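You operate a simulated robot arm through the tools that you are given. There is no shell and no other tool. Be economical: measure what you need, move in short steps, check, and stop when the job is done.

The job below is to be done with a simulated robot arm. You get a single attempt, and the scene is never put back.

JOB
Put the grey glue tin in the white store box. Put the bead pot from the glue bench on top of the banded boards there. Put the long white box with the largest size on its label from the assembly bench on the board under the clamp bench. The order is free. Set down upright: bead pot.

The check looks at the end state, three seconds after you hand in, the way a careful person would. Anything else that was tipped, shoved, dropped, spilled or broken makes it a failure.

ROBOT AND FRAMES
A 7-joint arm with a vacuum gripper on a trunk, on a base that drives. Base frame: it is fixed to the floor where the robot stands at the start and does not move with it; the origin is under the middle of the robot, x ahead of it, y to its left, z up; the surface under the hand at the start is at about z = 0.375. Readings come in m, degrees, newtons and seconds.
Its first joint turns from -149.0 to 149.0 degrees. Places, roughly: banded boards [0.75, -2.5, 1]; bead pot [0.75, -2.75, 1]; board under the clamp bench [-1.4, -2.5, 0.3]; long white box [-2.5, -2.75, 1]; white store box (20x30x9 cm) [-3.4, -0.5, 0.6]. Payload 1.06 kg.
Tool frame: the origin (TCP) lies in the middle of the cups' lips, and z points out of the cups. The gripper has 1 cup of 0.024 m across, covering 0.024 by 0.024 m (tool x, y); the bellows give 0.008 m. With the vacuum on, a cup seals on a smooth face that it is pressed against (1 to 4 N); it does not hold porous or soft things. The pull reaches 23 N.
Orientation is told as [roll, pitch, yaw] about the base's x, y, z axes, in that order, counted from this pose: with the cups facing straight down, the tool's x points along the base's -x, its y along +y and its z along -z.

CONTROLS
- The arm moves only by the tool move_arm. Its argument "commands" is text: rows parted by semicolons, each of 6 numbers parted by spaces: the shift along the base's x, y, z in m, then the turn, a rotation vector about the base's x, y, z in degrees. In form: tx ty tz rx ry rz; .... A call has 1 to 10 rows; each row shifts and turns the commanded pose from where the row before left it. "suction" is the vacuum: 1 switches it on, 0 off, set as the call begins (left out, the last holds). A row lasts 0.2 s, in which the tool goes at most 0.05 m and 8.6 degrees; a call with a longer step from one row to the next is refused whole, and so is a gripper value outside its range. A pose out of reach is approached as far as the arm can. The call stops where the force on the tool passes 40 N (or 10 N more than at its start, if that is more) or the arm is blocked; 0.2 s more then pass. The pull builds up within a second once a cup has sealed. Time passes only in rows, and 0.2 s behind the last, so rows that do not move give it time. The reply holds the time, the measured pose of the TCP, the force on the tool along the base axes and the pull of the vacuum, in the units named above and with some noise, with the torque about the TCP (base axes, N m) and any sound that the robot's microphone picked up.
- Cameras (640 x 400 px; columns grow to the right, rows downward): "scene" is now at [0.0267, 0.124, 1.3051]; the picture's right is [-0.52, -0.85, 0.00], its down [-0.70, 0.43, -0.57] and it looks along [0.49, -0.30, -0.82] (base axes); focal length 289 px, centre (320, 200). "wrist" rides on the gripper at [0.078, 0.019, -0.096] in the tool frame; the picture's right is [-0.24, 0.97, 0.00], its down [-0.71, -0.17, -0.69] and it looks along [-0.67, -0.16, 0.73] (tool axes); focal length 243 px, centre (320, 200). There is no depth. A picture from a camera that has moved, and an enlarged one, comes with that camera's place and axes in the base frame and with its lens. The place of the scene camera against the robot may be out by one fixed shift of up to 0.012 m in any direction.
- camera(camera): a new picture of that camera. No time passes.
- slide_trunk(by): slides the trunk up (or, below 0, down) by that many m; the arm and the scene camera ride with it, the base frame stays. It gives what a move gives, with no picture.
- drive_base(legs): drives the robot by 1 to 6 legs, each [ahead, turn to the left] in m and degrees, along the robot's own axes; the way and the turn of a leg run together, so that a leg with both is an arc; at most 1.5 m and 180 degrees a leg. The arm and the cameras ride along, it lands a little off, and it stops where it bumps. It gives what a move gives.
- head_to(pan, tilt): turns the head with the scene camera to pan (to the left, within 155 degrees either way) and tilt (down, from -29 to 69), counted from straight ahead of the robot. It gives what a move gives.
- zoom(camera, box): a new picture of the part [left, top, right, bottom] of that camera's present view, enlarged. No time passes.
- finish_job(): hands the job in; it is judged then, once.

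Work in short steps. Places have to be worked out from the pictures, the camera data and where the tool is seen: move nearer, look again, correct. Check each grasp and each placing, and mend what went wrong. You have 165 turns and 112 pictures in all, those below and enlarged ones among them. Switch the vacuum off and draw the arm clear of the work before you hand the job in, unless the task says otherwise; then end with one line.

The tools are called as a command line: name --argument value ..., lists and objects as JSON in quotes. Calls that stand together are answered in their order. move_arm: Moves the arm, as the interface text tells. Its arguments: {"type":"object","properties":{"commands":{"type":"string"},"suction":{"type":"number"}},"required":["commands"]} The other tools are called the same way: slide_trunk (by) slides the trunk up or down; drive_base (legs) drives the base; head_to (pan, tilt) turns the head that bears the scene camera; camera (camera) takes a picture; zoom (camera, box) takes an enlarged picture of a part of a camera's view; finish_job () hands the job in.

At the start:

```text
clock: 0.0
ee_pos: [0.5917, -0.2464, 0.5253]
tool_rot: [1.0, 2.2, 0.0]
wrist_force: [-0.9, 1.5, -0.1]
ft_torque: [-0.01, -0.01, -0.03]
pull: 0.0
trunk travel left (down, up): [-0.4, 0.31]
robot x, y, heading: [0.0008, -0.0011, -0.8]
head pan, tilt: [-31.0, 54.7]
```

scene: 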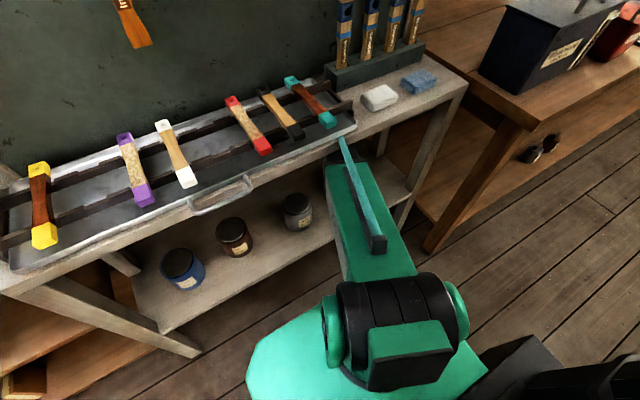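
wrist: 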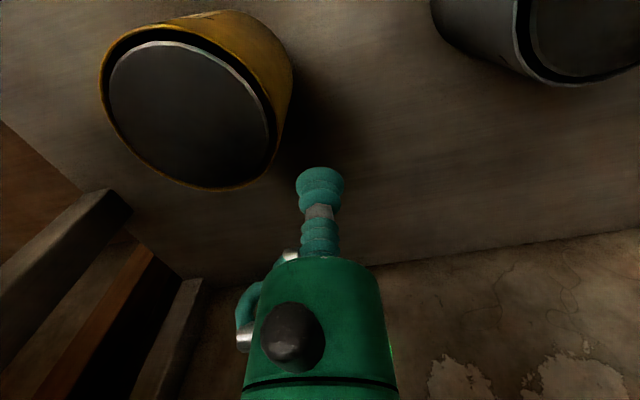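

The wrist view shows two tins near the tool on the low shelf. I'll take enlarged views to read which one is the grey glue tin.

zoom --camera "scene" --box '[140, 160, 360, 300]'

zoom --camera "wrist" --box '[320, 0, 640, 200]'

```text
2.86 times, centred on (250, 230) of scene
camera zoom: at [0.0267, 0.124, 1.3051], right [-0.52, -0.85, 0.0], down [-0.7, 0.43, -0.57], along [0.49, -0.3, -0.82], focal length 826 px, centre (520, 114)
```

zoom: 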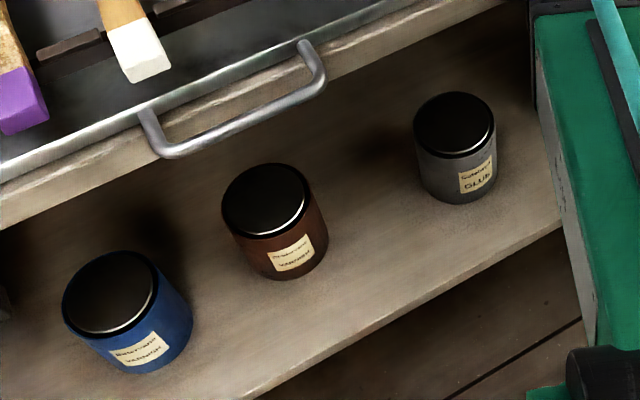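

```text
2.00 times, centred on (480, 100) of wrist
camera zoom: at [0.5179, -0.2272, 0.6239], right [0.24, 0.97, 0.01], down [0.73, -0.18, 0.65], along [0.64, -0.15, -0.76], focal length 485 px, centre (0, 400)
```

zoom: 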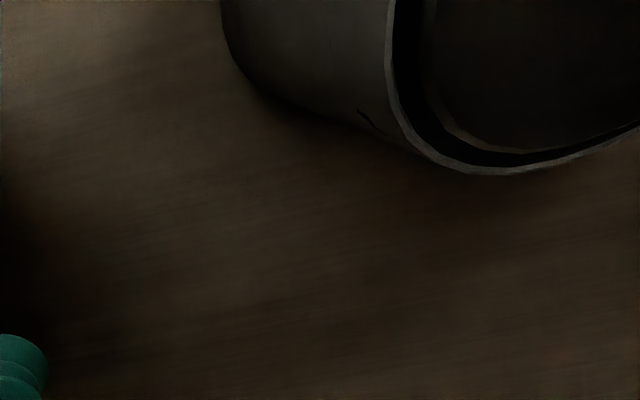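

The grey tin is labelled GLUE, with its lid centre at about (0.555, -0.105, 0.475). I'll move over it at the current height and look again.

move_arm --commands "-0.01 0.035 0 0 0 0;-0.01 0.035 0 0 0 0;-0.01 0.035 0 0 0 0;-0.005 0.033 0 -1 -2.2 0"

camera --camera "wrist"

camera --camera "scene"

```text
clock: 1.1
ee_pos: [0.5774, -0.1352, 0.5169]
tool_rot: [-3.4, 1.8, -5.7]
wrist_force: [0.5, -0.2, 0.6]
ft_torque: [0.06, 0.03, -0.01]
pull: 0.0
trunk travel left (down, up): [-0.4, 0.31]
robot x, y, heading: [0.0321, -0.0128, -16.5]
head pan, tilt: [-31.0, 54.7]
stopped in row 4: the arm was blocked; the commanded pose is now the measured one
```

```text
107 pictures are left
camera wrist: at [0.5049, -0.103, 0.6136], right [0.33, 0.94, -0.06], down [0.71, -0.2, 0.67], along [0.62, -0.27, -0.74], focal length 243 px, centre (320, 200)
```

wrist: 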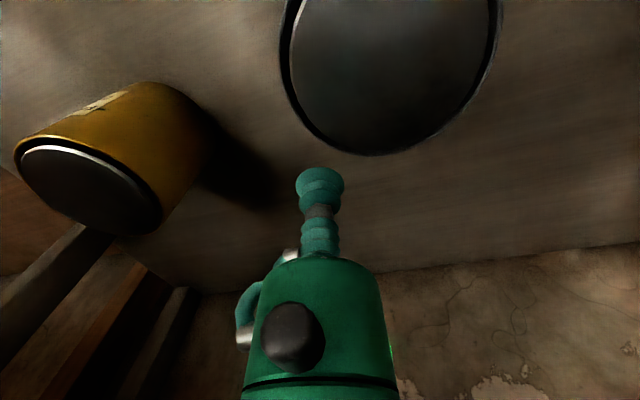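

```text
106 pictures are left
camera scene: at [0.0704, 0.0326, 1.3324], right [-0.74, -0.67, -0.05], down [-0.54, 0.64, -0.55], along [0.4, -0.38, -0.83], focal length 289 px, centre (320, 200)
```

scene: 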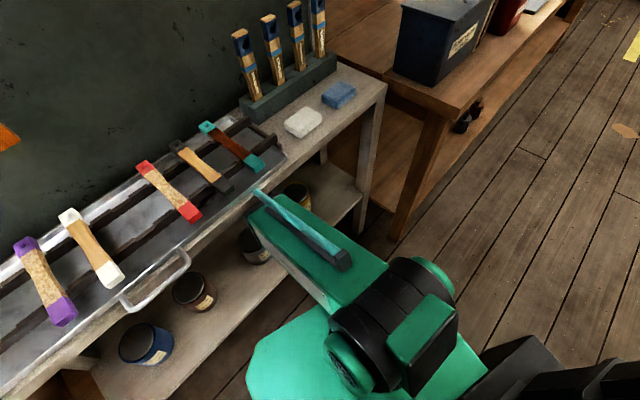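

The arm was blocked and the base has turned and tilted a little, so the forearm must be pressing on the bench. I'll back off the way I came and see whether it settles.

move_arm --commands "0.005 -0.02 0 0 0 0;0.005 -0.02 0 0 0 0;0 0 0 0 0 0"

camera --camera "scene"

```text
clock: 2.1
ee_pos: [0.5681, -0.1799, 0.518]
tool_rot: [-3.1, 2.5, -6.5]
wrist_force: [0.3, -0.6, 0.1]
ft_torque: [-0.05, -0.01, -0.02]
pull: 0.0
trunk travel left (down, up): [-0.4, 0.31]
robot x, y, heading: [0.0295, -0.0101, -12.5]
head pan, tilt: [-31.0, 54.7]
stopped in row 3: the arm was blocked; the commanded pose is now the measured one
```

```text
105 pictures are left
camera scene: at [0.0725, 0.1174, 1.323], right [-0.69, -0.73, 0.0], down [-0.59, 0.56, -0.58], along [0.42, -0.4, -0.81], focal length 289 px, centre (320, 200)
```

scene: 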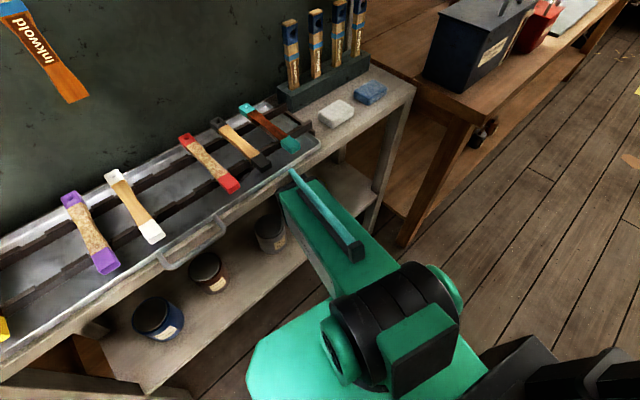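

Still in contact somewhere. I'll zoom on where the forearm meets the bench edge to find the obstruction.

zoom --camera "scene" --box '[200, 120, 420, 280]'

camera --camera "wrist"

```text
2.50 times, centred on (310, 200) of scene
camera zoom: at [0.0725, 0.1174, 1.323], right [-0.69, -0.73, 0.0], down [-0.59, 0.56, -0.58], along [0.42, -0.4, -0.81], focal length 723 px, centre (345, 200)
```

zoom: 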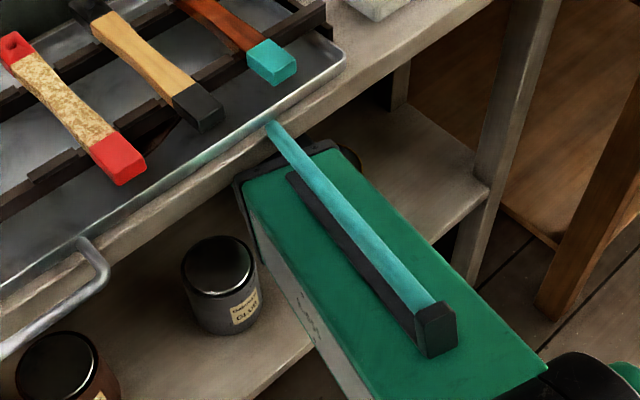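

```text
103 pictures are left
camera wrist: at [0.498, -0.1453, 0.6157], right [0.34, 0.94, -0.06], down [0.72, -0.22, 0.66], along [0.61, -0.27, -0.75], focal length 243 px, centre (320, 200)
```

wrist: 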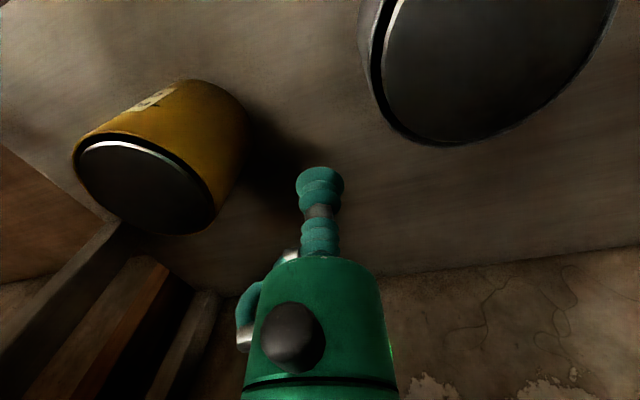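

The hose on top of the forearm runs right up against the bench front lip. The cup is between the tins, so I'll lower the trunk a little to free it.

slide_trunk --by -0.03

zoom --camera "scene" --box '[200, 120, 420, 280]'

```text
clock: 2.9
ee_pos: [0.5756, -0.1852, 0.4916]
tool_rot: [-3.0, 2.1, -6.8]
wrist_force: [-0.1, -0.2, -0.8]
ft_torque: [0.05, 0.0, -0.01]
pull: 0.0
trunk travel left (down, up): [-0.37, 0.34]
robot x, y, heading: [0.0298, -0.0141, -13.3]
head pan, tilt: [-31.0, 54.7]
```

```text
2.50 times, centred on (310, 200) of scene
camera zoom: at [0.0803, 0.1071, 1.2955], right [-0.7, -0.71, 0.0], down [-0.58, 0.57, -0.58], along [0.41, -0.4, -0.82], focal length 723 px, centre (345, 200)
```

zoom: 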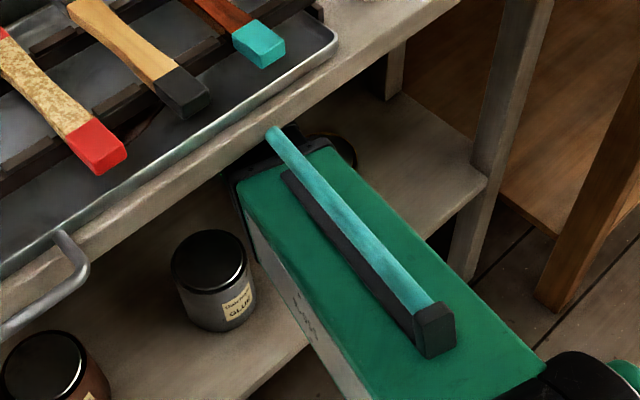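

It's moving freely again. I'll test a small move outward along the arm to check that nothing is still pressing.

move_arm --commands "0 -0.01 0 0 0 0;0 -0.01 0 0 0 0;0 0 0 0 0 0;0 0 0 0 0 0"

```text
clock: 3.9
ee_pos: [0.5749, -0.2054, 0.4929]
tool_rot: [-3.0, 2.1, -6.9]
wrist_force: [0.5, -0.2, 0.3]
ft_torque: [0.01, 0.0, -0.01]
pull: 0.1
trunk travel left (down, up): [-0.37, 0.34]
robot x, y, heading: [0.0315, -0.0131, -13.1]
head pan, tilt: [-31.0, 54.7]
```

Free now. The arm is folded steeply this close in, so I'll back the robot out, lower the trunk so the forearm is flatter, and re-enter from further away.

drive_base --legs '[[-0.2, 0]]'

camera --camera "scene"

```text
clock: 5.5
ee_pos: [0.381, -0.1564, 0.4916]
tool_rot: [-3.0, 2.1, -6.5]
wrist_force: [-0.2, 0.7, 0.1]
ft_torque: [0.02, 0.02, 0.01]
pull: 0.1
trunk travel left (down, up): [-0.37, 0.34]
robot x, y, heading: [-0.1672, 0.0362, -13.0]
head pan, tilt: [-31.0, 54.7]
```

```text
101 pictures are left
camera scene: at [-0.1181, 0.1528, 1.2949], right [-0.7, -0.72, 0.0], down [-0.59, 0.57, -0.58], along [0.42, -0.4, -0.82], focal length 289 px, centre (320, 200)
```

scene: 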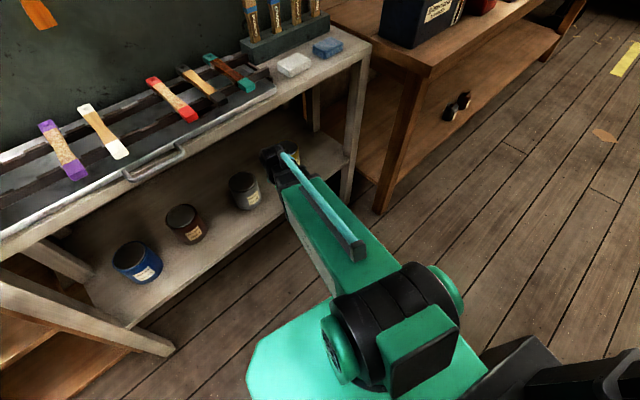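

The bench looks undisturbed. I'll back up a bit more so the tin is about 0.88 m from the axis, then lower the trunk and re-extend.

drive_base --legs '[[-0.13, 0]]'

slide_trunk --by -0.1

head_to --pan -10 --tilt 40

camera --camera "scene"

```text
clock: 6.8
ee_pos: [0.2492, -0.1266, 0.4924]
tool_rot: [-2.9, 2.1, -6.5]
wrist_force: [0.4, 0.4, -0.4]
ft_torque: [0.01, 0.0, -0.01]
pull: 0.0
trunk travel left (down, up): [-0.37, 0.34]
robot x, y, heading: [-0.2993, 0.0633, -13.3]
head pan, tilt: [-31.0, 54.7]
```

```text
clock: 8.1
ee_pos: [0.2485, -0.1268, 0.393]
tool_rot: [-3.0, 2.1, -6.5]
wrist_force: [0.1, -0.5, -0.9]
ft_torque: [-0.02, 0.0, -0.02]
pull: 0.1
trunk travel left (down, up): [-0.27, 0.44]
robot x, y, heading: [-0.301, 0.0645, -12.9]
head pan, tilt: [-31.0, 54.7]
```

```text
clock: 8.9
ee_pos: [0.2491, -0.1268, 0.3927]
tool_rot: [-3.1, 2.1, -6.5]
wrist_force: [0.0, 0.5, 1.3]
ft_torque: [-0.01, 0.02, 0.0]
pull: 0.0
trunk travel left (down, up): [-0.27, 0.44]
robot x, y, heading: [-0.2993, 0.064, -13.1]
head pan, tilt: [-10.0, 40.0]
```

```text
100 pictures are left
camera scene: at [-0.2235, 0.2003, 1.2151], right [-0.39, -0.92, 0.0], down [-0.59, 0.25, -0.77], along [0.7, -0.3, -0.64], focal length 289 px, centre (320, 200)
```

scene: 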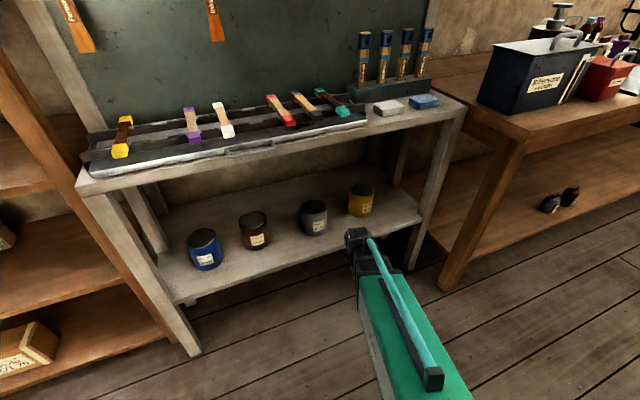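

I can see all four tins clearly; the grey one is at about (0.56, -0.107). I'll raise and level the tool outside the bench, then start in.

move_arm --commands "0 0 0.045 3 -2.1 0;0 0 0.045 0 0 6.5;0 0 0.045 0 0 0;0.045 0.003 0 0 0 0;0.045 0.003 0 0 0 0;0.045 0.003 0 0 0 0;0.045 0.003 0 0 0 0"

camera --camera "scene"

camera --camera "wrist"

```text
clock: 10.5
ee_pos: [0.4293, -0.1159, 0.5268]
tool_rot: [0.2, 0.4, 0.0]
wrist_force: [-0.2, -1.0, -0.2]
ft_torque: [-0.01, 0.0, 0.02]
pull: 0.1
trunk travel left (down, up): [-0.27, 0.44]
robot x, y, heading: [-0.2946, 0.0648, -12.9]
head pan, tilt: [-10.0, 40.0]
```

```text
99 pictures are left
camera scene: at [-0.2236, 0.2003, 1.2152], right [-0.39, -0.92, 0.0], down [-0.59, 0.25, -0.77], along [0.71, -0.3, -0.64], focal length 289 px, centre (320, 200)
```

scene: 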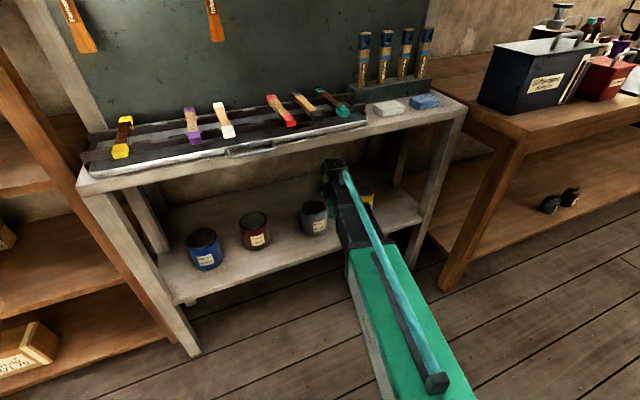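

```text
98 pictures are left
camera wrist: at [0.3527, -0.0962, 0.6233], right [0.23, 0.97, 0.0], down [0.71, -0.17, 0.68], along [0.66, -0.16, -0.73], focal length 243 px, centre (320, 200)
```

wrist: 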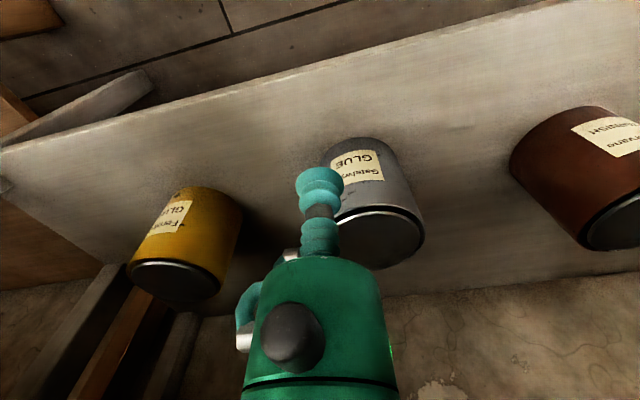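

The forearm is much flatter now and passes below the bench lip. The wrist view puts the tin at about (0.546, -0.087), so I'll move in over it.

move_arm --commands "0.03 0.008 0 0 0 0;0.03 0.008 0 0 0 0;0.03 0.008 0 0 0 0;0.026 0.005 0 0 0 0;0 0 0 0 0 0"

camera --camera "wrist"

```text
clock: 11.7
ee_pos: [0.5463, -0.0861, 0.528]
tool_rot: [0.2, 0.4, 0.0]
wrist_force: [0.1, 0.6, 0.3]
ft_torque: [-0.01, -0.02, 0.02]
pull: 0.0
trunk travel left (down, up): [-0.27, 0.44]
robot x, y, heading: [-0.2995, 0.065, -12.9]
head pan, tilt: [-10.0, 40.0]
```

```text
97 pictures are left
camera wrist: at [0.4697, -0.067, 0.6241], right [0.23, 0.97, 0.0], down [0.71, -0.17, 0.68], along [0.66, -0.16, -0.73], focal length 243 px, centre (320, 200)
```

wrist: 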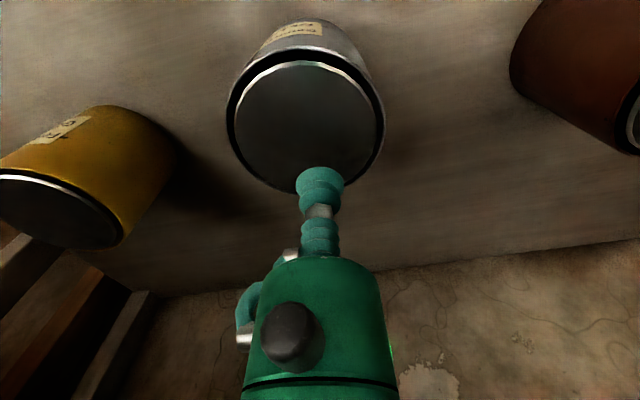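

Triangulating the two wrist views gives the lid centre at about (0.533, -0.090), z about 0.487. I'll correct and descend to near the lid with the vacuum on.

move_arm --commands "-0.012 -0.004 0 0 0 0;0 0 -0.015 0 0 0;0 0 -0.01 0 0 0;0 0 0 0 0 0" --suction 1

camera --camera "wrist"

```text
clock: 12.7
ee_pos: [0.5333, -0.0897, 0.5027]
tool_rot: [0.1, 0.3, 0.0]
wrist_force: [-0.3, -0.2, 0.2]
ft_torque: [0.0, -0.01, -0.02]
pull: 0.1
trunk travel left (down, up): [-0.27, 0.44]
robot x, y, heading: [-0.3011, 0.0655, -13.0]
head pan, tilt: [-10.0, 40.0]
```

```text
96 pictures are left
camera wrist: at [0.4556, -0.0701, 0.5984], right [0.23, 0.97, 0.0], down [0.71, -0.17, 0.68], along [0.66, -0.16, -0.73], focal length 243 px, centre (320, 200)
```

wrist: 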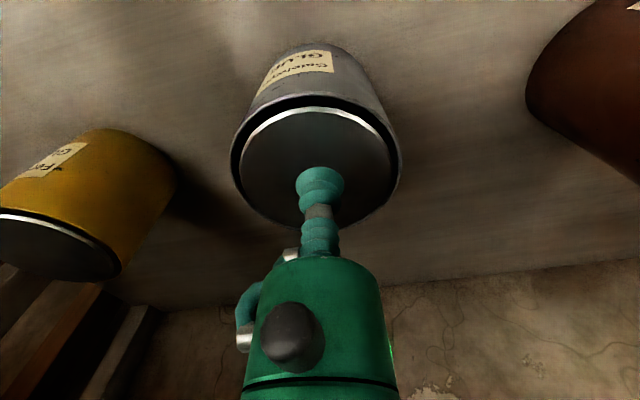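

The cup is centred over the lid. Descending in small steps until contact.

move_arm --commands "0 0 -0.004 0 0 0;0 0 -0.004 0 0 0;0 0 -0.004 0 0 0;0 0 -0.003 0 0 0;0 0 0 0 0 0"

```text
clock: 13.9
ee_pos: [0.5328, -0.0897, 0.4866]
tool_rot: [0.2, 0.5, 0.0]
wrist_force: [-0.7, 0.9, 0.7]
ft_torque: [-0.01, 0.06, 0.01]
pull: 23.6
trunk travel left (down, up): [-0.27, 0.44]
robot x, y, heading: [-0.2985, 0.0664, -12.9]
head pan, tilt: [-10.0, 40.0]
```

Sealed with full pull at z≈0.487. Lifting.

move_arm --commands "0 0 0.01 0 0 0;0 0 0.01 0 0 0;0 0 0.01 0 0 0;0 0 0.01 0 0 0;0 0 0 0 0 0"

camera --camera "scene"

```text
clock: 15.1
ee_pos: [0.5313, -0.0906, 0.5266]
tool_rot: [0.2, 0.4, 0.0]
wrist_force: [0.9, 0.8, -7.4]
ft_torque: [0.05, 0.03, 0.01]
pull: 23.1
trunk travel left (down, up): [-0.27, 0.44]
robot x, y, heading: [-0.2988, 0.0678, -12.9]
head pan, tilt: [-10.0, 40.0]
```

```text
95 pictures are left
camera scene: at [-0.2228, 0.2002, 1.2151], right [-0.39, -0.92, 0.0], down [-0.59, 0.25, -0.77], along [0.7, -0.3, -0.64], focal length 289 px, centre (320, 200)
```

scene: 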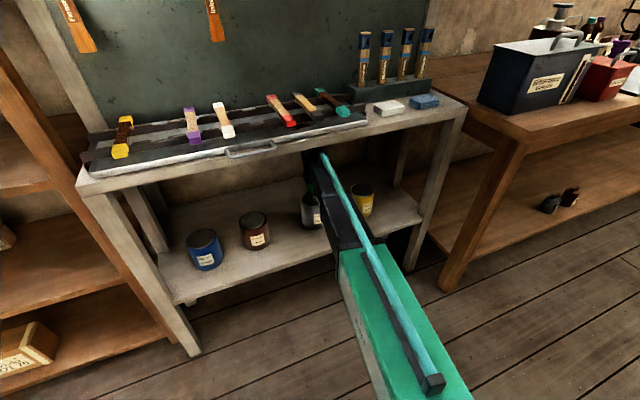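

The tin is held (about 0.75 kg). I'll back out from under the bench, then look around for the route to the store box.

drive_base --legs '[[-0.4, 0]]'

head_to --pan -110 --tilt 25

camera --camera "scene"

head_to --pan 150 --tilt 20

camera --camera "scene"

```text
clock: 16.5
ee_pos: [0.4244, -0.0687, 0.5202]
tool_rot: [0.4, 1.0, -0.1]
wrist_force: [-0.8, 0.2, -8.0]
ft_torque: [0.03, 0.04, 0.04]
pull: 22.5
trunk travel left (down, up): [-0.27, 0.44]
robot x, y, heading: [-0.4072, 0.086, -13.9]
head pan, tilt: [-10.0, 40.0]
stopped in leg 1: the robot was blocked; the commanded pose is now the measured one
```

```text
clock: 18.3
ee_pos: [0.4239, -0.0664, 0.5174]
tool_rot: [0.4, 0.9, 0.0]
wrist_force: [0.5, 1.1, -8.5]
ft_torque: [0.03, 0.04, 0.0]
pull: 22.9
trunk travel left (down, up): [-0.27, 0.44]
robot x, y, heading: [-0.4076, 0.0888, -13.5]
head pan, tilt: [-110.0, 25.0]
```

```text
94 pictures are left
camera scene: at [-0.4488, 0.1803, 1.2391], right [-0.83, 0.55, 0.01], down [0.22, 0.35, -0.91], along [-0.5, -0.76, -0.42], focal length 289 px, centre (320, 200)
```

scene: 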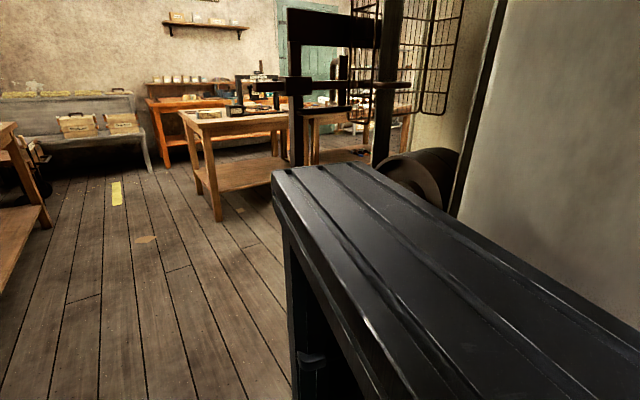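

```text
clock: 21.9
ee_pos: [0.4259, -0.0668, 0.5194]
tool_rot: [0.3, 0.9, -0.1]
wrist_force: [0.0, 0.4, -8.3]
ft_torque: [0.06, 0.05, -0.01]
pull: 23.0
trunk travel left (down, up): [-0.27, 0.44]
robot x, y, heading: [-0.4051, 0.088, -13.3]
head pan, tilt: [150.0, 20.0]
```

```text
93 pictures are left
camera scene: at [-0.4656, 0.3218, 1.2477], right [0.69, 0.73, -0.01], down [0.24, -0.23, -0.94], along [-0.69, 0.65, -0.33], focal length 289 px, centre (320, 200)
```

scene: 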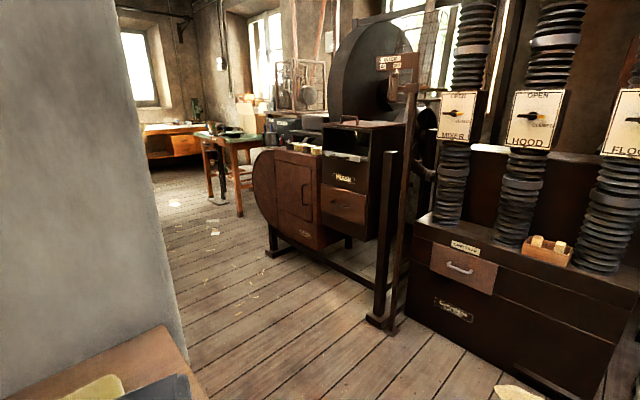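

The robot bumped into something behind it. I'll ease forward a couple of cm and look backward and sideways to understand the floor plan.

drive_base --legs '[[0.03, 0]]'

head_to --pan -150 --tilt 45

camera --camera "scene"

head_to --pan -75 --tilt 25

camera --camera "scene"

```text
clock: 22.7
ee_pos: [0.4501, -0.0747, 0.5275]
tool_rot: [0.3, 0.4, -0.1]
wrist_force: [-0.6, 0.3, -6.9]
ft_torque: [0.02, 0.04, -0.01]
pull: 22.8
trunk travel left (down, up): [-0.27, 0.44]
robot x, y, heading: [-0.3781, 0.0848, -13.2]
head pan, tilt: [150.0, 20.0]
```

```text
clock: 26.8
ee_pos: [0.4502, -0.0745, 0.5261]
tool_rot: [0.3, 0.5, 0.0]
wrist_force: [-0.7, -0.5, -8.4]
ft_torque: [0.05, 0.07, -0.03]
pull: 22.9
trunk travel left (down, up): [-0.27, 0.44]
robot x, y, heading: [-0.3825, 0.083, -13.3]
head pan, tilt: [-150.0, 45.0]
```

```text
92 pictures are left
camera scene: at [-0.4586, 0.2287, 1.208], right [-0.29, 0.96, 0.0], down [0.68, 0.2, -0.71], along [-0.68, -0.2, -0.71], focal length 289 px, centre (320, 200)
```

scene: 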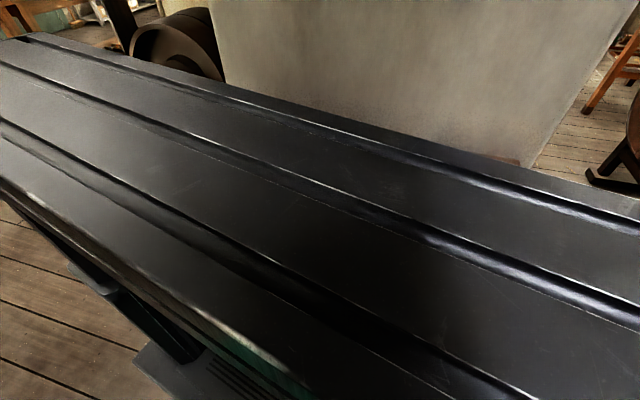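

```text
clock: 28.3
ee_pos: [0.4505, -0.0742, 0.5271]
tool_rot: [0.4, 0.4, -0.1]
wrist_force: [-0.3, -0.5, -7.5]
ft_torque: [0.08, 0.05, 0.03]
pull: 23.3
trunk travel left (down, up): [-0.27, 0.44]
robot x, y, heading: [-0.3801, 0.0838, -13.1]
head pan, tilt: [-75.0, 25.0]
```

```text
91 pictures are left
camera scene: at [-0.378, 0.1601, 1.2385], right [-1.0, -0.03, 0.0], down [-0.01, 0.42, -0.91], along [0.03, -0.91, -0.42], focal length 289 px, centre (320, 200)
```

scene: 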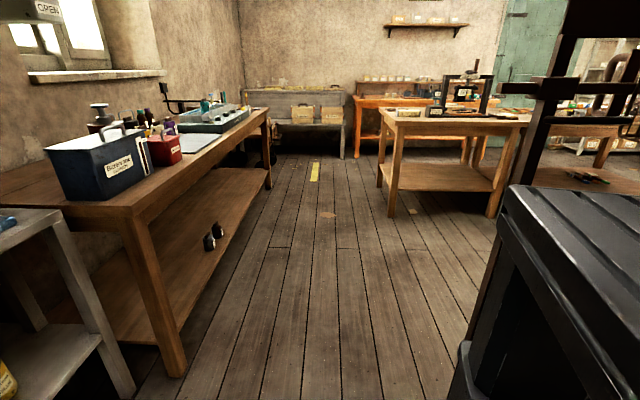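

The black machine table is behind me and the aisle to the benches runs toward -y. I'll retract the arm out from under the bench first, in two stages.

move_arm --commands "-0.03 0 0 0 0 0;-0.035 0 0 0 0 0;-0.035 0 0 0 0 0;-0.035 0 0 0 0 0;0 0 0 0 0 0"

head_to --pan -20 --tilt 40

camera --camera "scene"

```text
clock: 29.5
ee_pos: [0.3149, -0.0735, 0.5256]
tool_rot: [0.3, 0.4, -0.1]
wrist_force: [0.1, 0.3, -7.3]
ft_torque: [0.05, 0.05, 0.01]
pull: 23.3
trunk travel left (down, up): [-0.27, 0.44]
robot x, y, heading: [-0.3784, 0.0856, -13.2]
head pan, tilt: [-75.0, 25.0]
```

```text
clock: 30.7
ee_pos: [0.3152, -0.0738, 0.5258]
tool_rot: [0.3, 0.4, -0.2]
wrist_force: [-0.1, 0.8, -8.5]
ft_torque: [-0.01, 0.07, -0.01]
pull: 22.9
trunk travel left (down, up): [-0.27, 0.44]
robot x, y, heading: [-0.3801, 0.0809, -13.4]
head pan, tilt: [-20.0, 40.0]
```

```text
90 pictures are left
camera scene: at [-0.3098, 0.2054, 1.2152], right [-0.55, -0.84, 0.0], down [-0.54, 0.35, -0.77], along [0.64, -0.42, -0.64], focal length 289 px, centre (320, 200)
```

scene: 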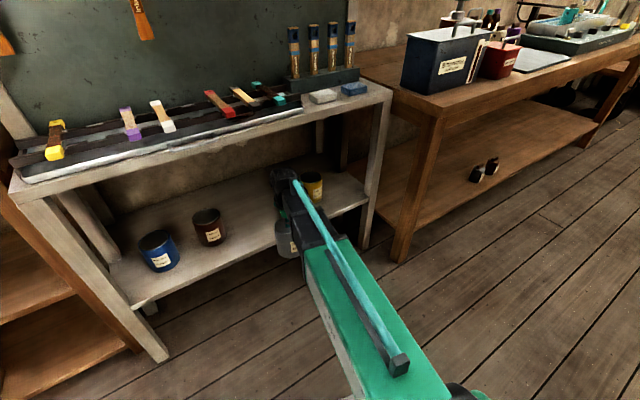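

Clear of the shelf. I'll retract further, drive forward a bit to get clear of the machine, and turn toward the aisle.

move_arm --commands "-0.035 0 0.01 0 0 0;-0.035 0 0.01 0 0 0;-0.035 0 0.01 0 0 0;-0.035 0 0.01 0 0 0;-0.035 0 0.01 0 0 0;0 0 0 0 0 0"

drive_base --legs '[[0.12, 0], [0, -40]]'

head_to --pan -20 --tilt 30

camera --camera "scene"

```text
clock: 32.1
ee_pos: [0.1402, -0.0731, 0.5777]
tool_rot: [0.3, 0.4, -0.1]
wrist_force: [-0.5, -0.6, -8.9]
ft_torque: [0.06, 0.06, -0.01]
pull: 23.0
trunk travel left (down, up): [-0.27, 0.44]
robot x, y, heading: [-0.3787, 0.0849, -13.5]
head pan, tilt: [-20.0, 40.0]
```

```text
clock: 35.2
ee_pos: [0.0379, -0.3982, 0.578]
tool_rot: [0.2, 0.3, -40.3]
wrist_force: [0.1, -0.1, -7.7]
ft_torque: [0.06, 0.03, 0.0]
pull: 22.5
trunk travel left (down, up): [-0.27, 0.44]
robot x, y, heading: [-0.2598, 0.0562, -53.4]
head pan, tilt: [-20.0, 40.0]
```

```text
clock: 36.0
ee_pos: [0.0363, -0.3977, 0.576]
tool_rot: [0.3, 0.4, -40.2]
wrist_force: [-0.1, 0.9, -7.6]
ft_torque: [0.08, 0.02, -0.02]
pull: 22.9
trunk travel left (down, up): [-0.27, 0.44]
robot x, y, heading: [-0.2599, 0.0571, -53.1]
head pan, tilt: [-20.0, 30.0]
```

```text
89 pictures are left
camera scene: at [-0.122, 0.0993, 1.2305], right [-0.96, -0.29, 0.0], down [-0.14, 0.48, -0.87], along [0.25, -0.83, -0.5], focal length 289 px, centre (320, 200)
```

scene: 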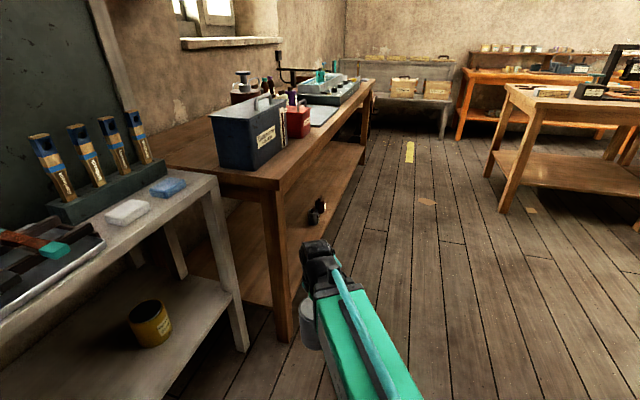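

All clear. I'll turn to about -100° and drive down the aisle to around y = -1.2, then look west.

drive_base --legs '[[0, -47], [1.3, 0]]'

head_to --pan -75 --tilt 25

camera --camera "scene"

head_to --pan 0 --tilt 25

camera --camera "scene"

```text
clock: 44.5
ee_pos: [-0.5613, -1.7475, 0.5768]
tool_rot: [0.3, 0.5, -84.8]
wrist_force: [0.4, 0.0, -7.5]
ft_torque: [0.03, -0.04, 0.0]
pull: 23.1
trunk travel left (down, up): [-0.27, 0.44]
robot x, y, heading: [-0.4536, -1.2137, -98.2]
head pan, tilt: [-20.0, 30.0]
```

```text
clock: 45.8
ee_pos: [-0.5614, -1.7468, 0.5776]
tool_rot: [0.3, 0.4, -84.8]
wrist_force: [0.2, 0.1, -7.9]
ft_torque: [0.07, -0.02, -0.02]
pull: 22.9
trunk travel left (down, up): [-0.27, 0.44]
robot x, y, heading: [-0.4552, -1.2161, -98.1]
head pan, tilt: [-75.0, 25.0]
```

```text
88 pictures are left
camera scene: at [-0.3668, -1.2127, 1.2385], right [-0.12, 0.99, 0.0], down [0.42, 0.05, -0.91], along [-0.9, -0.11, -0.42], focal length 289 px, centre (320, 200)
```

scene: 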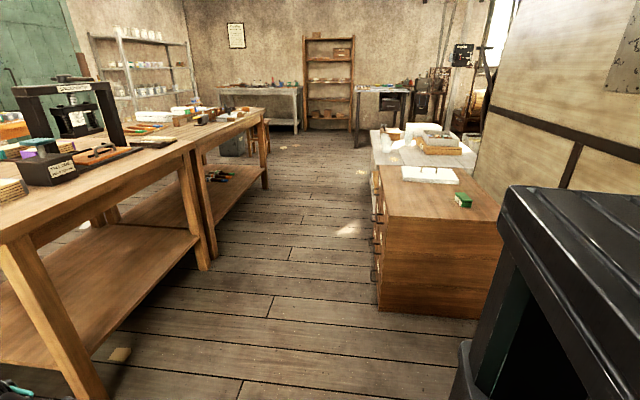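

```text
clock: 47.2
ee_pos: [-0.5629, -1.7465, 0.5775]
tool_rot: [0.3, 0.4, -84.9]
wrist_force: [-0.9, -0.8, -7.6]
ft_torque: [0.05, -0.04, -0.02]
pull: 22.7
trunk travel left (down, up): [-0.27, 0.44]
robot x, y, heading: [-0.4514, -1.2156, -98.1]
head pan, tilt: [0.0, 25.0]
```

```text
87 pictures are left
camera scene: at [-0.2884, -1.2927, 1.2385], right [-0.99, 0.14, 0.0], down [0.06, 0.42, -0.91], along [-0.13, -0.9, -0.42], focal length 289 px, centre (320, 200)
```

scene: 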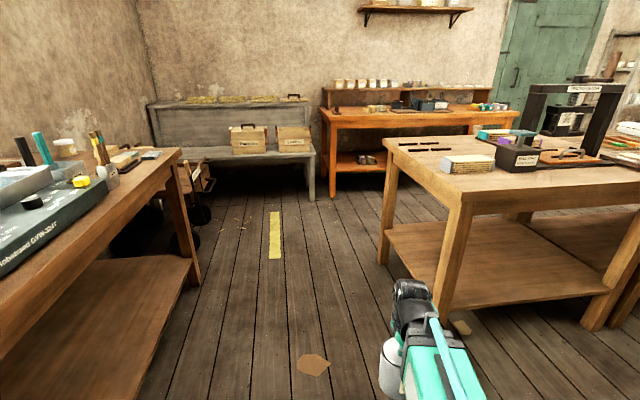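

The passage west lies between the clamp/assembly benches (front at y≈-2.2) and the drawer cabinet (y≈-1.03), so I'll drive along y≈-1.55.

drive_base --legs '[[0, -37], [0.45, 0], [0, -45], [1.1, 0]]'

head_to --pan -30 --tilt 30

camera --camera "scene"

head_to --pan 60 --tilt 30

camera --camera "scene"

```text
clock: 58.9
ee_pos: [-2.3945, -1.4947, 0.5766]
tool_rot: [0.4, 0.5, -166.8]
wrist_force: [0.6, 0.4, -7.1]
ft_torque: [0.01, -0.09, 0.0]
pull: 22.7
trunk travel left (down, up): [-0.27, 0.44]
robot x, y, heading: [-1.8517, -1.5291, 179.9]
head pan, tilt: [0.0, 25.0]
```

```text
clock: 59.9
ee_pos: [-2.3961, -1.4934, 0.5777]
tool_rot: [0.3, 0.4, -166.9]
wrist_force: [-1.2, 1.4, -8.3]
ft_torque: [-0.04, -0.03, -0.02]
pull: 23.3
trunk travel left (down, up): [-0.27, 0.44]
robot x, y, heading: [-1.8535, -1.5279, 179.7]
head pan, tilt: [-30.0, 30.0]
```

```text
86 pictures are left
camera scene: at [-1.8849, -1.6596, 1.2305], right [0.5, 0.87, 0.0], down [0.43, -0.25, -0.87], along [-0.75, 0.43, -0.5], focal length 289 px, centre (320, 200)
```

scene: 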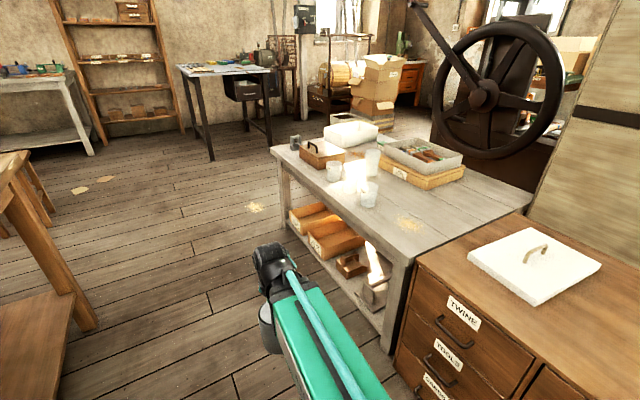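

```text
clock: 61.5
ee_pos: [-2.3945, -1.4955, 0.5771]
tool_rot: [0.3, 0.4, -166.8]
wrist_force: [0.1, -0.6, -8.4]
ft_torque: [-0.01, -0.05, 0.01]
pull: 23.0
trunk travel left (down, up): [-0.27, 0.44]
robot x, y, heading: [-1.8582, -1.5299, 180.1]
head pan, tilt: [60.0, 30.0]
```

```text
85 pictures are left
camera scene: at [-1.8519, -1.7831, 1.2305], right [-0.87, 0.5, 0.0], down [0.25, 0.43, -0.87], along [-0.43, -0.75, -0.5], focal length 289 px, centre (320, 200)
```

scene: 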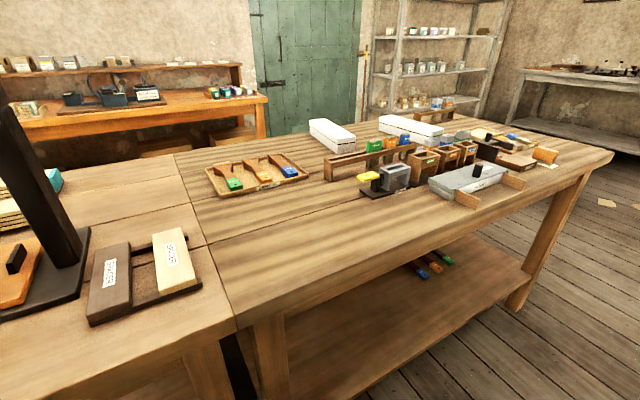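

The grey-white table ahead holds several box candidates. I'll zoom in to find the white store box at around (-3.4, -0.5).

head_to --pan -40 --tilt 25

zoom --camera "scene" --box '[180, 60, 440, 260]'

```text
clock: 63.3
ee_pos: [-2.3959, -1.4946, 0.5767]
tool_rot: [0.3, 0.3, -166.9]
wrist_force: [-0.3, 0.1, -7.0]
ft_torque: [-0.01, -0.03, -0.01]
pull: 23.2
trunk travel left (down, up): [-0.27, 0.44]
robot x, y, heading: [-1.8517, -1.5287, 179.8]
head pan, tilt: [-40.0, 25.0]
```

```text
2.00 times, centred on (310, 160) of scene
camera zoom: at [-1.8771, -1.6456, 1.2385], right [0.64, 0.77, 0.0], down [0.32, -0.27, -0.91], along [-0.69, 0.58, -0.42], focal length 579 px, centre (340, 280)
```

zoom: 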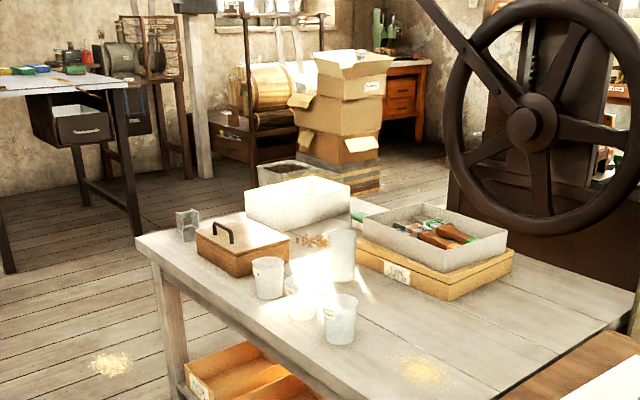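

The white open store box stands at the far-left of that table, at about (-3.38, -0.55). I'll raise the trunk so the tin clears everything, drive along to x≈-3.3, turn to face the table, and look.

slide_trunk --by 0.42

drive_base --legs '[[1.45, 0]]'

head_to --pan -70 --tilt 35

camera --camera "scene"

```text
refused: 0.42 is not a number from -0.4 to 0.4
```

```text
clock: 70.6
ee_pos: [-3.8643, -1.5156, 0.5778]
tool_rot: [0.3, 0.3, -165.9]
wrist_force: [-0.8, -1.4, -7.4]
ft_torque: [-0.02, -0.07, -0.03]
pull: 22.5
trunk travel left (down, up): [-0.27, 0.44]
robot x, y, heading: [-3.3225, -1.5411, -178.9]
head pan, tilt: [-40.0, 25.0]
```

```text
clock: 71.5
ee_pos: [-3.8636, -1.5157, 0.5763]
tool_rot: [0.4, 0.4, -165.9]
wrist_force: [0.0, -0.7, -7.3]
ft_torque: [0.03, -0.06, -0.01]
pull: 23.4
trunk travel left (down, up): [-0.27, 0.44]
robot x, y, heading: [-3.3202, -1.5386, -179.3]
head pan, tilt: [-70.0, 35.0]
```

```text
83 pictures are left
camera scene: at [-3.304, -1.6329, 1.2228], right [0.93, 0.36, 0.0], down [0.21, -0.54, -0.82], along [-0.29, 0.77, -0.57], focal length 289 px, centre (320, 200)
```

scene: 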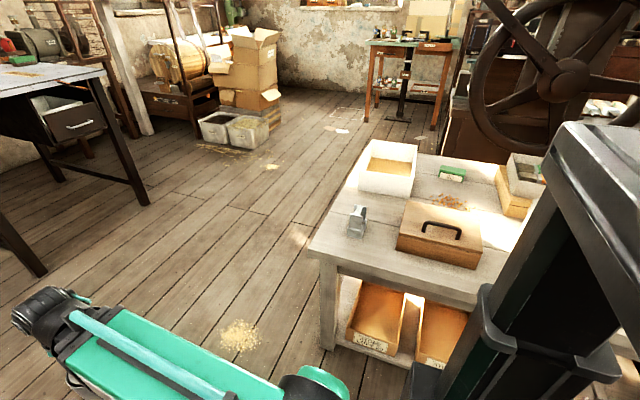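

The box centre is near (-3.40, -0.58). Raising the trunk, then turning to face it.

slide_trunk --by 0.38

drive_base --legs '[[0, -86], [0.12, 0]]'

head_to --pan 0 --tilt 45

camera --camera "scene"

camera --camera "wrist"

```text
clock: 75.2
ee_pos: [-3.8639, -1.515, 0.9565]
tool_rot: [0.3, 0.5, -165.9]
wrist_force: [-0.9, -0.1, -7.1]
ft_torque: [-0.04, -0.08, -0.03]
pull: 22.5
trunk travel left (down, up): [-0.65, 0.06]
robot x, y, heading: [-3.3217, -1.5403, -179.0]
head pan, tilt: [-70.0, 35.0]
```

```text
clock: 80.1
ee_pos: [-3.3419, -0.8792, 0.9572]
tool_rot: [0.3, 0.5, 107.8]
wrist_force: [1.0, -0.1, -8.2]
ft_torque: [-0.03, 0.02, 0.01]
pull: 23.2
trunk travel left (down, up): [-0.65, 0.06]
robot x, y, heading: [-3.3343, -1.4254, 94.4]
head pan, tilt: [-70.0, 35.0]
```

```text
clock: 81.5
ee_pos: [-3.3416, -0.8803, 0.9568]
tool_rot: [0.3, 0.4, 107.7]
wrist_force: [0.2, -0.2, -7.5]
ft_torque: [-0.09, 0.02, -0.02]
pull: 22.9
trunk travel left (down, up): [-0.65, 0.06]
robot x, y, heading: [-3.3311, -1.4205, 94.3]
head pan, tilt: [0.0, 45.0]
```

```text
82 pictures are left
camera scene: at [-3.5015, -1.4053, 1.5879], right [1.0, 0.08, 0.0], down [0.06, -0.71, -0.71], along [-0.06, 0.7, -0.71], focal length 289 px, centre (320, 200)
```

scene: 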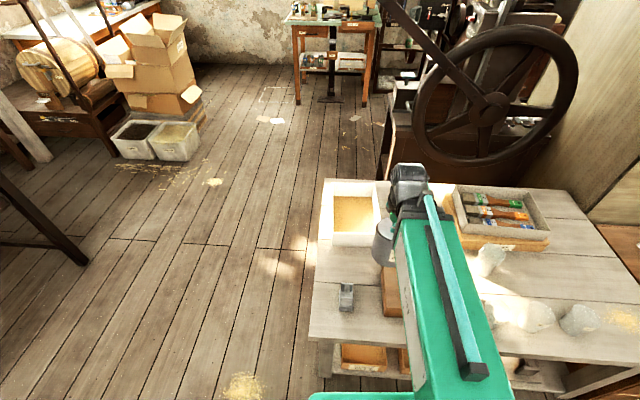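

```text
81 pictures are left
camera wrist: at [-3.3346, -0.9583, 1.0533], right [-1.0, -0.07, 0.0], down [-0.05, 0.73, 0.68], along [-0.05, 0.68, -0.73], focal length 243 px, centre (320, 200)
```

wrist: 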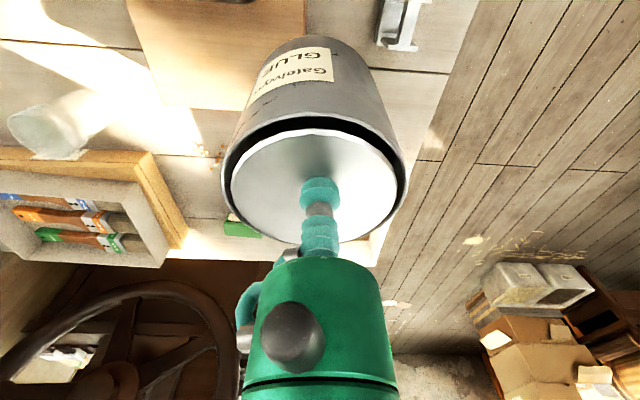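

The box's rim spans about x -3.52 to -3.31 and y -0.70 to -0.39. I'll move the tin over its centre at the current height.

move_arm --commands "-0.0085 0.042 0 0 0 0;-0.0085 0.042 0 0 0 0;-0.0085 0.042 0 0 0 0;-0.0085 0.042 0 0 0 0;-0.0085 0.042 0 0 0 0;-0.0085 0.042 0 0 0 0;-0.0085 0.042 0 0 0 0;-0.0085 0.041 0 0 0 0;0 0 0 0 0 0"

camera --camera "scene"

camera --camera "wrist"

```text
clock: 83.5
ee_pos: [-3.4099, -0.5446, 0.9542]
tool_rot: [0.3, 0.6, 107.7]
wrist_force: [-0.3, -0.4, -7.9]
ft_torque: [-0.1, 0.04, 0.0]
pull: 22.8
trunk travel left (down, up): [-0.65, 0.06]
robot x, y, heading: [-3.3318, -1.4223, 94.5]
head pan, tilt: [0.0, 45.0]
```

```text
80 pictures are left
camera scene: at [-3.5016, -1.4052, 1.5879], right [1.0, 0.08, 0.0], down [0.06, -0.71, -0.71], along [-0.06, 0.7, -0.71], focal length 289 px, centre (320, 200)
```

scene: 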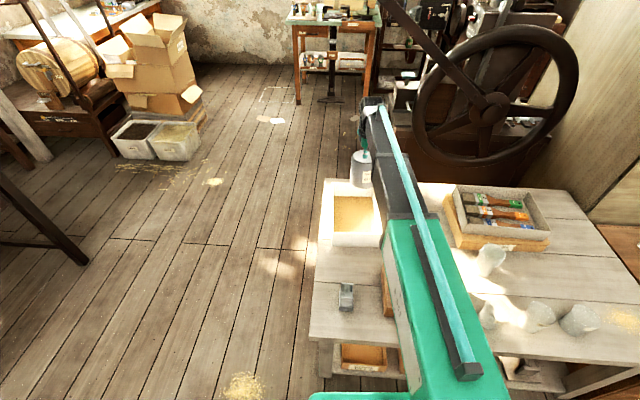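

```text
79 pictures are left
camera wrist: at [-3.4029, -0.6233, 1.0509], right [-1.0, -0.07, 0.0], down [-0.05, 0.73, 0.68], along [-0.05, 0.68, -0.73], focal length 243 px, centre (320, 200)
```

wrist: 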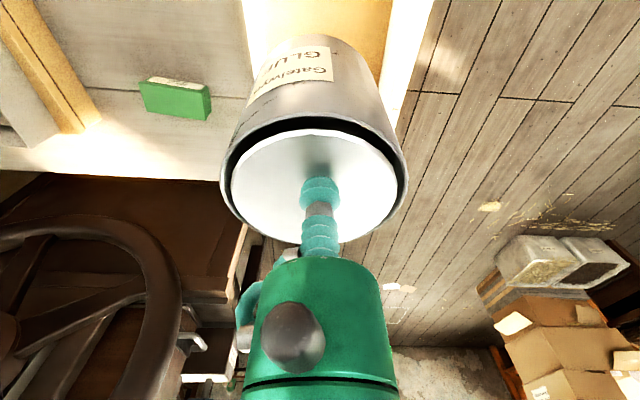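

The tin is over the box; a slight 1.5 cm shift in -x centres it. Then I'll lower it part-way, with the bottom still just above the floor of the box.

move_arm --commands "-0.015 0 -0.02 0 0 0;0 0 -0.03 0 0 0;0 0 -0.03 0 0 0;0 0 -0.03 0 0 0;0 0 -0.03 0 0 0;0 0 0 0 0 0"

camera --camera "wrist"

zoom --camera "scene" --box '[290, 90, 450, 260]'

```text
clock: 84.9
ee_pos: [-3.4256, -0.5431, 0.8155]
tool_rot: [0.3, 0.4, 107.6]
wrist_force: [0.2, -0.2, -7.6]
ft_torque: [-0.05, -0.01, 0.02]
pull: 22.7
trunk travel left (down, up): [-0.65, 0.06]
robot x, y, heading: [-3.3336, -1.4218, 94.7]
head pan, tilt: [0.0, 45.0]
```

```text
78 pictures are left
camera wrist: at [-3.4181, -0.6214, 0.9125], right [-1.0, -0.07, 0.0], down [-0.05, 0.73, 0.68], along [-0.05, 0.68, -0.73], focal length 243 px, centre (320, 200)
```

wrist: 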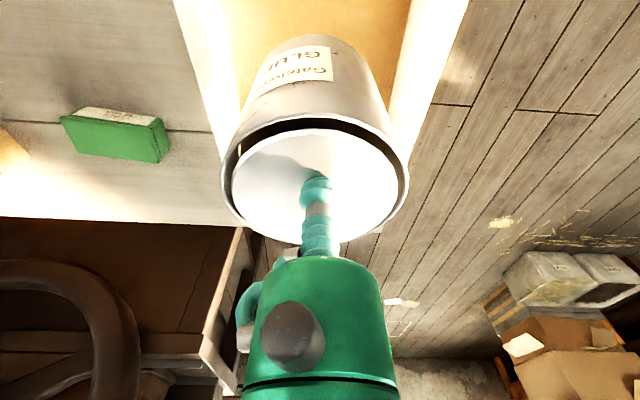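

```text
2.35 times, centred on (370, 175) of scene
camera zoom: at [-3.5017, -1.405, 1.5879], right [1.0, 0.08, 0.0], down [0.06, -0.71, -0.71], along [-0.06, 0.7, -0.71], focal length 681 px, centre (202, 259)
```

zoom: 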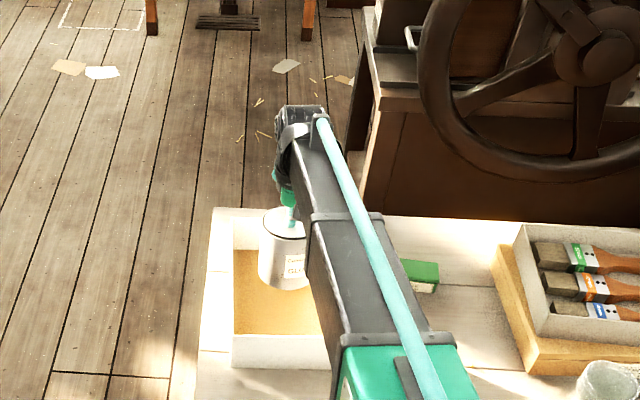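

Well placed inside the walls. Lowering to just above the expected floor contact (TCP ≈ 0.72), then in small steps.

move_arm --commands "0 0 -0.025 0 0 0;0 0 -0.025 0 0 0;0 0 -0.015 0 0 0;0 0 -0.01 0 0 0;0 0 -0.005 0 0 0;0 0 -0.005 0 0 0;0 0 -0.004 0 0 0;0 0 -0.004 0 0 0;0 0 0 0 0 0"

```text
clock: 86.9
ee_pos: [-3.4243, -0.5431, 0.7226]
tool_rot: [0.3, 0.4, 107.7]
wrist_force: [-0.2, 0.2, -7.4]
ft_torque: [-0.06, 0.06, 0.02]
pull: 22.8
trunk travel left (down, up): [-0.65, 0.06]
robot x, y, heading: [-3.3311, -1.4186, 94.5]
head pan, tilt: [0.0, 45.0]
```

Still hanging free. Continuing in 3 mm steps.

move_arm --commands "0 0 -0.003 0 0 0;0 0 -0.003 0 0 0;0 0 -0.003 0 0 0;0 0 0 0 0 0"

zoom --camera "scene" --box '[290, 90, 450, 260]'

```text
clock: 87.9
ee_pos: [-3.4235, -0.5475, 0.7165]
tool_rot: [0.2, 0.3, 107.7]
wrist_force: [0.4, -9.3, 17.1]
ft_torque: [0.13, 0.04, -0.03]
pull: 22.6
trunk travel left (down, up): [-0.65, 0.06]
robot x, y, heading: [-3.3334, -1.4244, 94.6]
head pan, tilt: [0.0, 45.0]
```

```text
2.35 times, centred on (370, 175) of scene
camera zoom: at [-3.5013, -1.4088, 1.5882], right [1.0, 0.08, 0.0], down [0.06, -0.7, -0.71], along [-0.06, 0.71, -0.71], focal length 681 px, centre (202, 259)
```

zoom: 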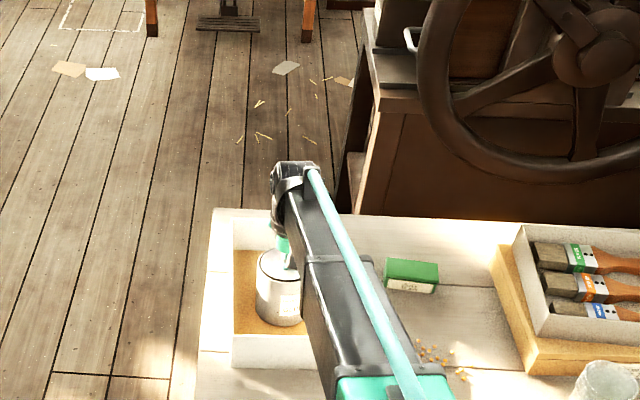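

In contact with the floor of the box. I'll ease up 3 mm to relieve the load, then release.

move_arm --commands "0 0 0.0025 0 0 0;0 0 0 0 0 0"

move_arm --commands "0 0 0 0 0 0;0 0 0 0 0 0;0 0 0 0 0 0;0 0 0 0 0 0;0 0 0 0 0 0" --suction 0

```text
clock: 88.5
ee_pos: [-3.4258, -0.544, 0.7184]
tool_rot: [0.2, 0.3, 107.7]
wrist_force: [0.5, -4.2, 5.0]
ft_torque: [0.0, -0.03, -0.03]
pull: 23.1
trunk travel left (down, up): [-0.65, 0.06]
robot x, y, heading: [-3.3294, -1.423, 94.2]
head pan, tilt: [0.0, 45.0]
```

```text
clock: 89.7
ee_pos: [-3.4255, -0.5456, 0.7173]
tool_rot: [0.3, 0.4, 107.7]
wrist_force: [-0.6, 0.1, -0.2]
ft_torque: [0.0, 0.02, -0.01]
pull: 0.0
trunk travel left (down, up): [-0.65, 0.06]
robot x, y, heading: [-3.3316, -1.4236, 94.4]
head pan, tilt: [0.0, 45.0]
```

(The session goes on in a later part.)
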